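You operate a simulated robot arm through the tools that you are given. There is no shell and no other tool. Be economical: measure what you need, move in short steps, check, and stop when the job is done.

You run a simulated robot arm. Do the job below in one go: nothing can be reset, and whatever is moved stays where it is left.

## Task
Stack the tin labelled "corn" from the dining table top on top of the tin labelled "peas".
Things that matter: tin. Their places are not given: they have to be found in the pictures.

Only the result counts: the job must be done as asked and must still hold three seconds after the hand-in. Knocking over, shifting, dropping, spilling or breaking anything else fails it.

## Robot
A 7-joint arm with a two-finger parallel gripper, fixed in place. Base frame: the origin is at the foot of the arm, x ahead of it, y to its left, z up; the work surface is at about z = 0. Units: cm, degrees, N and s.
With the tool pointing down near the work surface it reaches from about 24 to 62 cm from the base axis. Its first joint turns from -66.0 to 66.0 degrees. Payload 2.6 kg.
The TCP is the grasp point between the finger pads, 3 cm short of the fingertips. In the tool frame z runs along the fingers and y along their closing line. The gripper opens to 9.4 cm. The fingers are 2.8 cm wide and 1 cm thick; the gripper's body (5 by 9.6 cm) begins 5.5 cm behind the TCP.
Orientation is told as [roll, pitch, yaw] about the base's x, y, z axes, in that order, counted from this pose: with the fingers straight down and closing along the base's y, the tool's x points along the base's -x, its y along +y and its z along -z.

## Interface
- The arm moves only by the tool drive_tool. Its argument "deltas" is text: rows parted by semicolons, each of 7 numbers parted by spaces: the shift along the tool's x, y, z in cm, then the turn, a rotation vector about the tool's x, y, z in degrees, then the finger opening in cm, from 0 to 9.4. In form: dx dy dz rx ry rz fingers; .... A call has 1 to 20 rows; each row shifts and turns the commanded pose from where the row before left it, along the tool's axes as they then stand. Each row takes 0.2 s and may step no farther than 5 cm and 8.6 degrees from the row before; otherwise, or with a gripper value out of range, the whole call is refused. A pose out of reach is approached as far as the arm can. The call stops where the force on the tool passes 40 N (or 10 N more than at its start, if that is more) or the arm is blocked; 0.2 s more then pass. The fingers move at their own pace (about 7.2 cm/s each) and stop on an object; they squeeze with about 33 N. The grip force told is the motor's: it shows also when the fingers shut on nothing. Time passes only in rows, and 0.2 s behind the last, so rows that do not move let the fingers close. The reply holds the time, the measured pose of the TCP, the force on the tool along the base axes, the opening and the grip force, in the units named above and with some noise.
- Cameras (640 x 400 px; columns grow to the right, rows downward): "scene" is fixed at [0.83, 41.3, 57.44]; the picture's right is [-0.91, -0.40, 0.00], its down [-0.18, 0.41, -0.89] and it looks along [0.36, -0.82, -0.45] (base axes); focal length 316 px, centre (320, 200). "wrist" rides on the gripper at [-3.7, 0, -5.8] in the tool frame; the picture's right is [0.00, -1.00, 0.00], its down [0.97, 0.00, -0.24] and it looks along [0.24, 0.00, 0.97] (tool axes); focal length 218 px, centre (320, 200).
- grab_frame(camera): a new picture of that camera. It takes no simulated time.
- locate(camera, pixels): for up to 12 pixels [column, row] of the newest picture of that camera ("zoom" is the newest enlarged one), the place [x, y, z] in the base frame of the surface seen there, good to about 0.2 cm, but the place of the scene camera against the robot may be out by one fixed shift of up to 1.2 cm in any direction. It takes no simulated time.
- enlarge(camera, box): a new picture of the part [left, top, right, bottom] of that camera's present view, enlarged. It takes no simulated time.
- hand_in(): hands the job in; it is judged then, once.

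Go step by step. Measure first, check grasps and placings, and put right what went wrong. The budget is 60 turns and 30 pictures, counting those below and the enlarged ones. Unless the task says otherwise, let go and move clear before handing in, and close with one line.

The tools are called as a command line: name --argument value ..., lists and objects as JSON in quotes. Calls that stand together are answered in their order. drive_tool: Moves the arm, as the interface text tells. Its arguments: {"type":"object","properties":{"deltas":{"type":"string"}},"required":["deltas"]} The other tools are called the same way: grab_frame (camera) takes a picture; locate (camera, pixels) gives the place of the surface under pixels of a picture; enlarge (camera, box) takes an enlarged picture of a part of a camera's view; hand_in () hands the job in.

At the start:

```text
time_s: 0.0
eef_pos: [38.29, -4.44, 34.48]
tcp_rot: [0.0, 0.1, 0.0]
wrist_force: [0.0, 1.0, 0.1]
finger_gap: 9.4
grasp_force: 0.1
```

scene: 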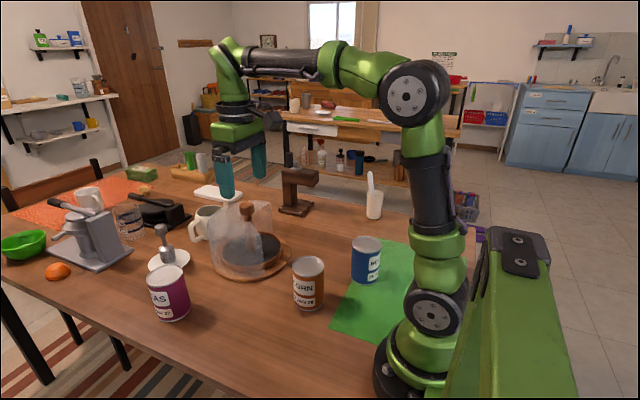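
wrist: 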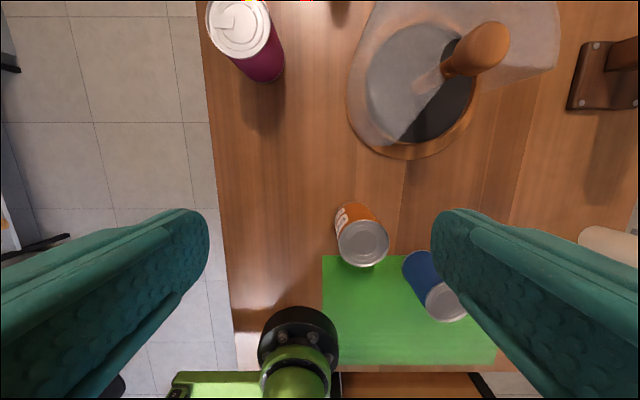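

The scene shows a purple tin ("..AS", near 168,292), an orange tin ("..ORN", near 308,283) and a blue one (366,258). I'll enlarge to check the labels and locate the tin tops in the wrist view.

enlarge --camera "scene" --box '[130, 220, 400, 340]'

locate --camera "wrist" --pixels '[[362, 243], [340, 243], [386, 243], [362, 222], [362, 264], [238, 28], [212, 28], [266, 28], [238, 6], [238, 52], [300, 180], [300, 60]]'

locate --camera "scene" --pixels '[[308, 266], [294, 266], [323, 266], [308, 258], [308, 274], [166, 275], [148, 275], [186, 275], [166, 266], [166, 284], [245, 210], [308, 320]]'

```text
2.37 times, centred on (265, 280) of scene
```

zoom: 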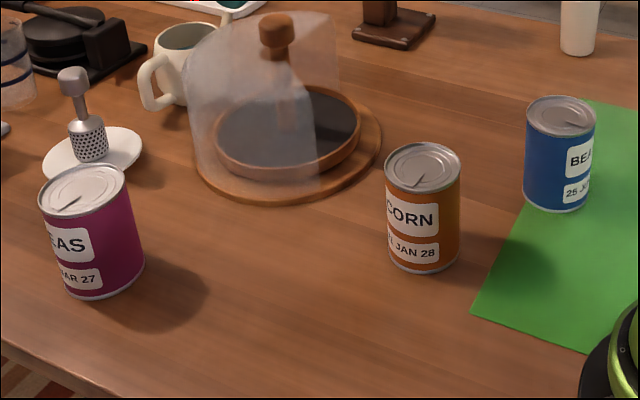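

```text
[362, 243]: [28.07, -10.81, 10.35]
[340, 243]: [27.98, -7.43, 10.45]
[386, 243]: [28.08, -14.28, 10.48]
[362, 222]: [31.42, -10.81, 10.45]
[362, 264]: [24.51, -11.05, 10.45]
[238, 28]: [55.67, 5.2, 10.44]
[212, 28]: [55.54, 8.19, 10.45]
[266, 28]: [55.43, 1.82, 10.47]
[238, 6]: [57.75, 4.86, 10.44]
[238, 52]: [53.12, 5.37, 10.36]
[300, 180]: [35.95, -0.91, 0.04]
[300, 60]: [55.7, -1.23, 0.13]
```

```text
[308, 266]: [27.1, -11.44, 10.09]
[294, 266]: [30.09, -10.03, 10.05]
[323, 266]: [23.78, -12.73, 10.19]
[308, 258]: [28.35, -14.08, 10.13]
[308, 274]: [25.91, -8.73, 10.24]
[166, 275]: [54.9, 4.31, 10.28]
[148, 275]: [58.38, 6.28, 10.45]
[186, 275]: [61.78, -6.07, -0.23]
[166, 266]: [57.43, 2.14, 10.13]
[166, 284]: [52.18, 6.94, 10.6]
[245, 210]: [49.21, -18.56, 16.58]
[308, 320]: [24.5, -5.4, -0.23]
```

The orange tin is "CORN" with its lid centre near (28.0, -10.9) and top at z=10.4. The purple tin ("EAS") is at about (55.5, 5.1). I'll move above the corn tin.

drive_tool --deltas "2.57 -1.61 2.6 0 0 0 9.4; 2.57 -1.61 2.6 0 0 0 9.4; 2.57 -1.61 2.6 0 0 0 9.4; 2.57 -1.61 2.6 0 0 0 9.4; 0 0 0 0 0 0 9.4; 0 0 0 0 0 0 9.4"

grab_frame --camera "wrist"

```text
time_s: 1.4
eef_pos: [28.2, -10.89, 24.16]
tcp_rot: [0.0, 0.0, 0.0]
wrist_force: [-0.1, -0.1, -0.2]
finger_gap: 9.39
grasp_force: 0.0
```

```text
26 pictures are left
```

wrist: 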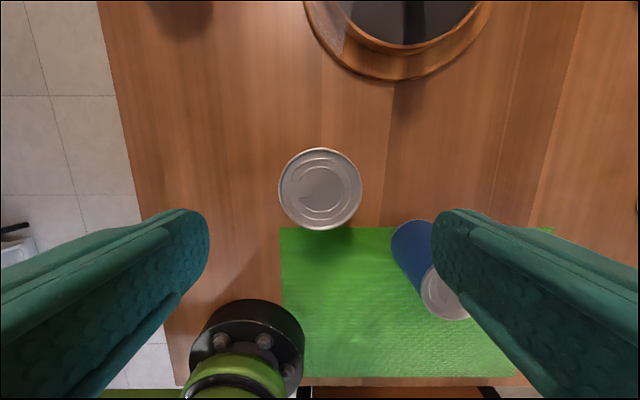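

The lid spans columns 278–363 and rows 148–231. I'll locate its edges.

locate --camera "wrist" --pixels '[[320, 189], [281, 189], [360, 189], [320, 151], [320, 228], [442, 290], [395, 240], [425, 290]]'

```text
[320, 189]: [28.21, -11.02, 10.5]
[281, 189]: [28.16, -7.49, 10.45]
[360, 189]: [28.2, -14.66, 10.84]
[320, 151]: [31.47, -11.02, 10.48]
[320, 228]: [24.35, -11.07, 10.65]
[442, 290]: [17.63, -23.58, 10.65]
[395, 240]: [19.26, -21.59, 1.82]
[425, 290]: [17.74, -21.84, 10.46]
```

Refined corn centre is about (27.95, -11.05). I'll descend to z≈7 with small corrections.

drive_tool --deltas "0.25 -0.16 3 0 0 0 9.4; 0 0 3 0 0 0 9.4; 0 0 3 0 0 0 9.4; 0 0 3 0 0 0 9.4; 0 0 2.5 0 0 0 9.4; 0 0 2.6 0 0 0 9.4; 0 0 0 0 0 0 9.4"

```text
time_s: 3.0
eef_pos: [27.76, -10.94, 7.08]
tcp_rot: [0.1, 0.0, 0.1]
wrist_force: [0.6, -0.7, 0.3]
finger_gap: 9.4
grasp_force: 0.1
```

At z=7.08 with no contact forces. Closing the fingers.

drive_tool --deltas "0 0 0 0 0 0 6; 0 0 0 0 0 0 6; 0 0 0 0 0 0 6; 0 0 0 0 0 0 6"

```text
time_s: 4.0
eef_pos: [27.92, -11.15, 7.01]
tcp_rot: [0.1, 0.0, 0.0]
wrist_force: [-1.1, 0.3, -0.3]
finger_gap: 7.61
grasp_force: 33.0
```

Gripped at 7.61 cm with 33 N. Lifting.

drive_tool --deltas "0 0 -1 0 0 0 6; 0 0 -3 0 0 0 6; 0 0 -3.5 0 0 0 6; 0 0 -3.5 0 0 0 6; 0 0 -3.5 0 0 0 6; 0 0 -2.5 0 0 0 6; 0 0 0 0 0 0 6"

grab_frame --camera "wrist"

grab_frame --camera "scene"

```text
time_s: 5.6
eef_pos: [27.86, -11.19, 24.03]
tcp_rot: [0.0, 0.0, 0.0]
wrist_force: [0.0, -0.3, -2.8]
finger_gap: 7.6
grasp_force: 33.0
```

```text
25 pictures are left
```

wrist: 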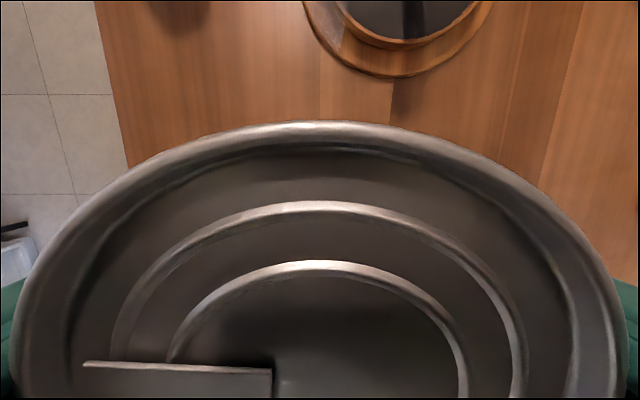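

```text
24 pictures are left
```

scene: 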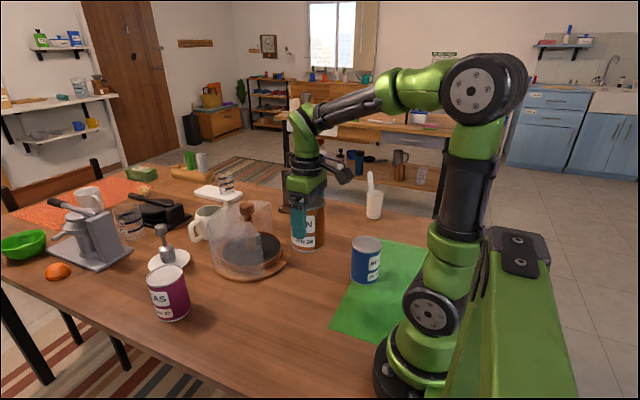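

The corn tin is held level. I'll move most of the way toward the peas tin and re-measure from the wrist.

drive_tool --deltas "-1.8 2.7 0 0 0 0 6; -1.8 2.7 0 0 0 0 6; -2.2 2.7 0 0 0 0 6; -2.2 2.7 0 0 0 0 6; -2.2 2.7 0 0 0 0 6; -2 2.7 0 0 0 0 6; 0 0 0 0 0 0 6; 0 0 0 0 0 0 6"

grab_frame --camera "wrist"

```text
time_s: 7.4
eef_pos: [39.96, 5.05, 23.81]
tcp_rot: [0.0, 0.0, 0.0]
wrist_force: [-0.4, 0.3, -3.9]
finger_gap: 7.61
grasp_force: 32.5
```

```text
23 pictures are left
```

wrist: 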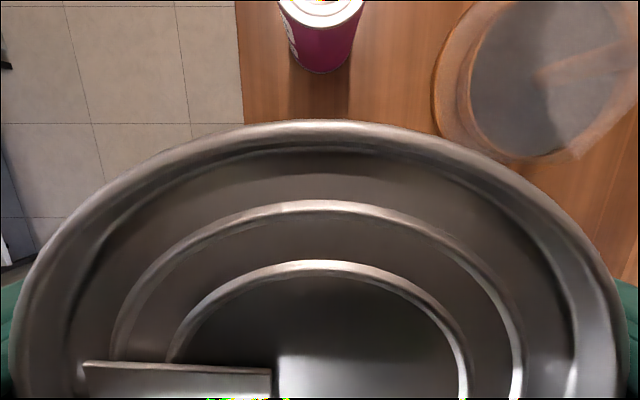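

The purple lid is at the top edge (320,10). I'll move 5.5 cm further to see the whole lid.

drive_tool --deltas "-2.75 0 0 0 0 0 6; -2.75 0 0 0 0 0 6; 0 0 0 0 0 0 6; 0 0 0 0 0 0 6"

grab_frame --camera "wrist"

```text
time_s: 8.4
eef_pos: [45.35, 5.28, 23.94]
tcp_rot: [0.0, 0.0, 0.0]
wrist_force: [0.5, -0.4, -3.8]
finger_gap: 7.62
grasp_force: 32.9
```

```text
22 pictures are left
```

wrist: 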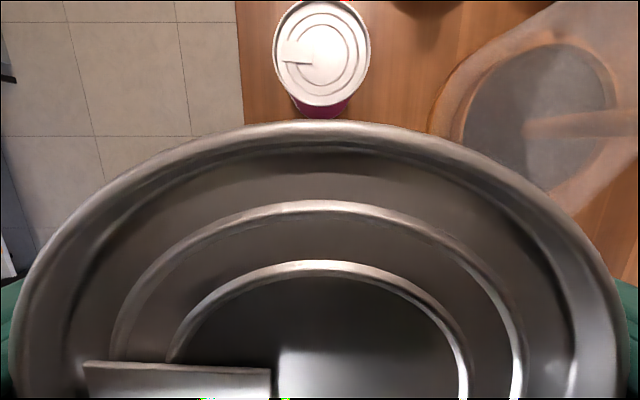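

locate --camera "wrist" --pixels '[[322, 50], [277, 50], [367, 50], [322, 4], [322, 103], [300, 50], [345, 50], [290, 20], [353, 20], [320, 30]]'

enlarge --camera "wrist" --box '[240, 0, 400, 120]'

enlarge --camera "scene" --box '[120, 200, 240, 330]'

```text
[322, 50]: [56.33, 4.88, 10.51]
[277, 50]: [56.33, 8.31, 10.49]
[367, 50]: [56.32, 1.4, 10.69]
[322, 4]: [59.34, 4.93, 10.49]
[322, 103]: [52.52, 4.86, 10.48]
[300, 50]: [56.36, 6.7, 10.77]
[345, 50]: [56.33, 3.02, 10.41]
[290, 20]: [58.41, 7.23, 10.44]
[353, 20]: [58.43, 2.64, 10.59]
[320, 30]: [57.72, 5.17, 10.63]
```

```text
3.33 times, centred on (320, 60) of wrist
```

zoom: 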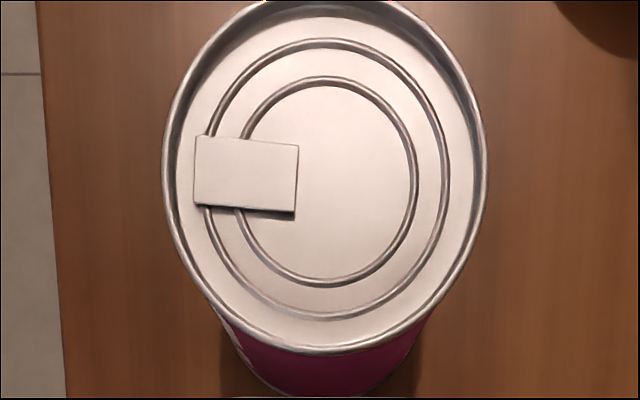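

```text
3.08 times, centred on (180, 265) of scene
```

zoom: 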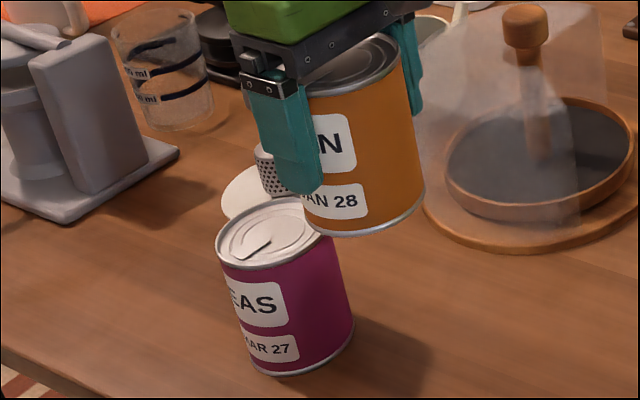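

"..EAS" on the purple tin confirmed, centre about (56.05, 4.88), top z≈10.5. I'll check where the held tin sits relative to the TCP through its far rim (row ~123).

grab_frame --camera "wrist"

locate --camera "wrist" --pixels '[[320, 123], [320, 126], [320, 130], [320, 106], [320, 104], [320, 1], [25, 300], [615, 300], [322, 50]]'

```text
19 pictures are left
```

wrist: 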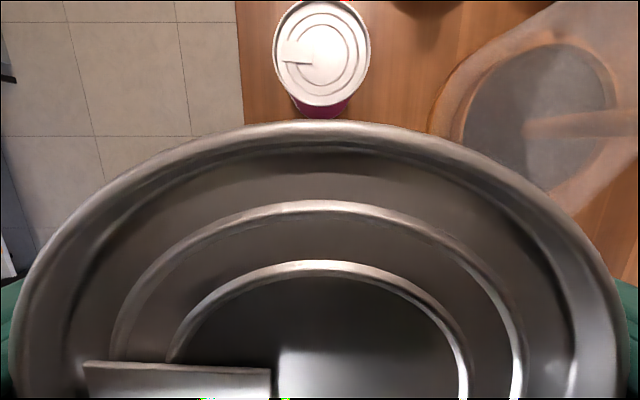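

```text
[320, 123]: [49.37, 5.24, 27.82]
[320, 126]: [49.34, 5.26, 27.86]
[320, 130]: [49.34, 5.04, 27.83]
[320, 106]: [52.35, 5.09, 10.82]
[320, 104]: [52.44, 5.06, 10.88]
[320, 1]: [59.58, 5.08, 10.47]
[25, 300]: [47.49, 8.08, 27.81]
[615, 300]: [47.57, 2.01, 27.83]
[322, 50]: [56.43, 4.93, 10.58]
```

The held tin's far rim is at x=49.4 and its centre y is about 5.05, so it needs to shift about +10.4 in x and -0.1 in y. The gap below it is about 6.8 cm; I'll move over the peas and descend to about 1 cm above.

drive_tool --deltas "-2.6 0 0 0 0 0 6; -2.6 -0.1 0 0 0 0 6; -2.6 0 0 0 0 0 6; -2.6 0 0 0 0 0 6; 0 0 0 0 0 0 6; 0 0 2.5 0 0 0 6; 0 0 2 0 0 0 6; 0 0 1.3 0 0 0 6; 0 0 0 0 0 0 6; 0 0 0 0 0 0 6"

enlarge --camera "scene" --box '[110, 190, 230, 330]'

```text
time_s: 10.6
eef_pos: [55.73, 5.07, 18.21]
tcp_rot: [0.0, 0.0, 0.0]
wrist_force: [0.2, 0.3, -4.0]
finger_gap: 7.63
grasp_force: 33.3
```

```text
2.86 times, centred on (170, 260) of scene
```

zoom: 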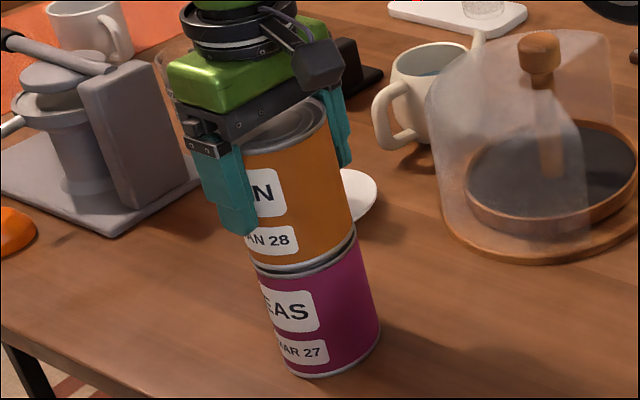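

The tins are aligned (left edges at 247/250, right edges at 355/355), with a gap of about 0.8 cm. I'll lower in small steps.

drive_tool --deltas "0 0 0.2 0 0 0 6; 0 0 0.2 0 0 0 6; 0 0 0.1 0 0 0 6; 0 0 0 0 0 0 6"

```text
time_s: 11.6
eef_pos: [56.01, 5.07, 17.73]
tcp_rot: [0.0, -0.1, 0.0]
wrist_force: [-2.0, -0.5, 0.9]
finger_gap: 7.61
grasp_force: 33.2
```

The z force rose from -4 to +0.9, so it may be starting to touch. A tiny step more to confirm.

drive_tool --deltas "0 0 0.08 0 0 0 6; 0 0 0 0 0 0 6"

enlarge --camera "scene" --box '[160, 240, 240, 300]'

```text
time_s: 12.2
eef_pos: [55.98, 5.02, 17.76]
tcp_rot: [0.0, -0.2, 0.0]
wrist_force: [2.5, 1.9, 11.5]
finger_gap: 7.63
grasp_force: 33.0
```

```text
6.67 times, centred on (200, 270) of scene
```

zoom: 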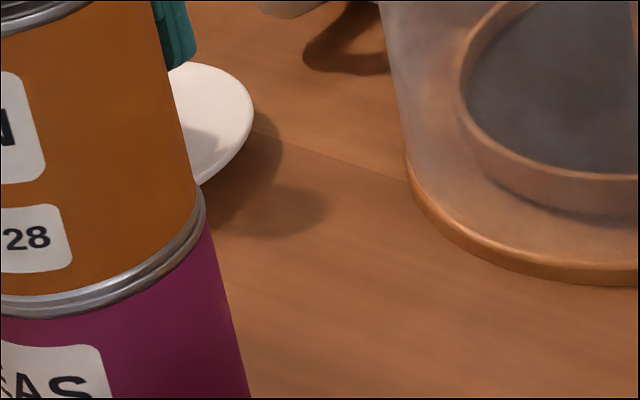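

The force is +11.5 N and the rims touch evenly, so contact is firm. Opening the fingers.

drive_tool --deltas "0 0 -0.06 0 0 0 7.7; 0 0 0 0 0 0 8; 0 0 0 0 0 0 8.6; 0 0 0 0 0 0 9.4; 0 0 0 0 0 0 9.4"

enlarge --camera "scene" --box '[110, 190, 230, 330]'

```text
time_s: 13.4
eef_pos: [55.88, 4.86, 17.58]
tcp_rot: [0.0, 0.0, 0.0]
wrist_force: [-1.0, 0.7, -0.3]
finger_gap: 9.38
grasp_force: 0.1
```

```text
2.86 times, centred on (170, 260) of scene
```

zoom: 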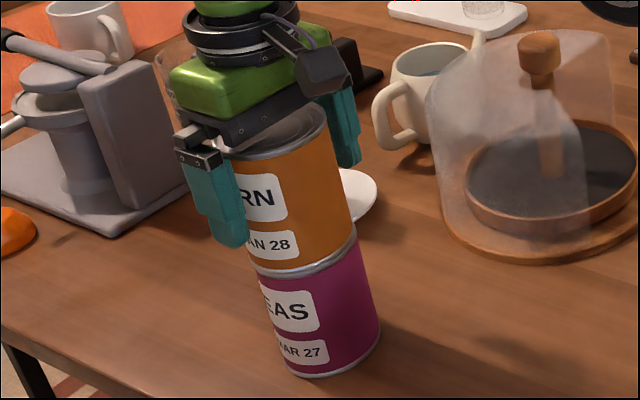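

The tin stands on its own and the fingers are open to 9.38 cm. I'll rise straight up and clear.

drive_tool --deltas "0 0 -1 0 0 0 9.4; 0 0 -2 0 0 0 9.4; 0 0 -3 0 0 0 9.4; 0 0 -3 0 0 0 9.4; 0 0 -2 0 0 0 9.4; 3 0 0 0 0 0 9.4; 4 0 0 0 0 0 9.4; 0 0 0 0 0 0 9.4; 0 0 0 0 0 0 9.4"

grab_frame --camera "scene"

```text
time_s: 15.4
eef_pos: [54.3, 5.55, 30.82]
tcp_rot: [-0.1, 0.1, 0.0]
wrist_force: [0.6, 0.2, 0.2]
finger_gap: 9.4
grasp_force: 0.0
out of reach, approached as far as the arm can: row 6, 7
```

```text
15 pictures are left
```

scene: 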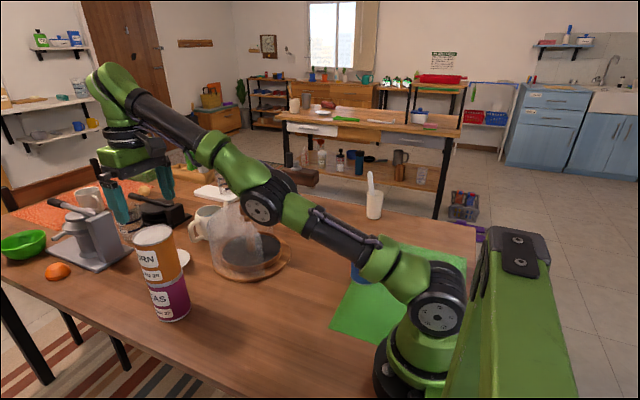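

The stack stands upright at (165,275), but the arm has swung low near the cloche and the blue tin. I'll look closely to see whether it touches anything.

enlarge --camera "scene" --box '[130, 150, 410, 325]'

locate --camera "scene" --pixels '[[262, 208], [285, 215], [330, 240], [375, 265], [245, 240], [362, 282], [350, 252], [155, 237]]'

```text
2.29 times, centred on (270, 238) of scene
```

zoom: 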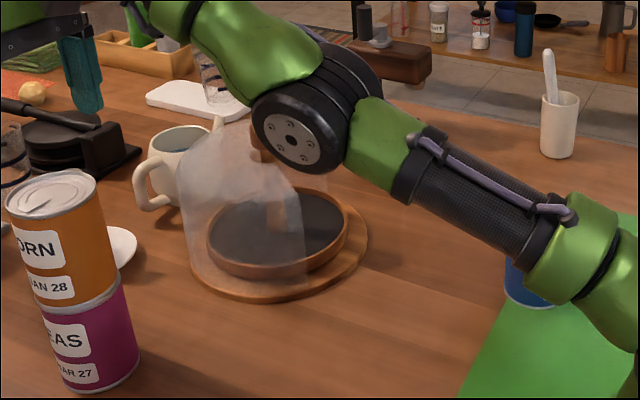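

```text
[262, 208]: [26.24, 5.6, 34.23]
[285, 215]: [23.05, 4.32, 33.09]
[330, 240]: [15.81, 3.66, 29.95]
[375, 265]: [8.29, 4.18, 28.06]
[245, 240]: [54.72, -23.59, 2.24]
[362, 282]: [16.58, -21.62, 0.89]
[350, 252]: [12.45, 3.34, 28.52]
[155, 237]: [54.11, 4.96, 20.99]
```

The arm is at z≈30 and y≈4, well clear of the cloche and the blue tin, and neither has moved. The stack top is at z≈21, with the fingertips about 7 cm above it, so I'm handing in.

hand_in

```text
The job is handed in.
```

The corn tin is stacked on the peas tin and standing upright. The gripper is released and clear, and I saw nothing else moved in the final pictures.
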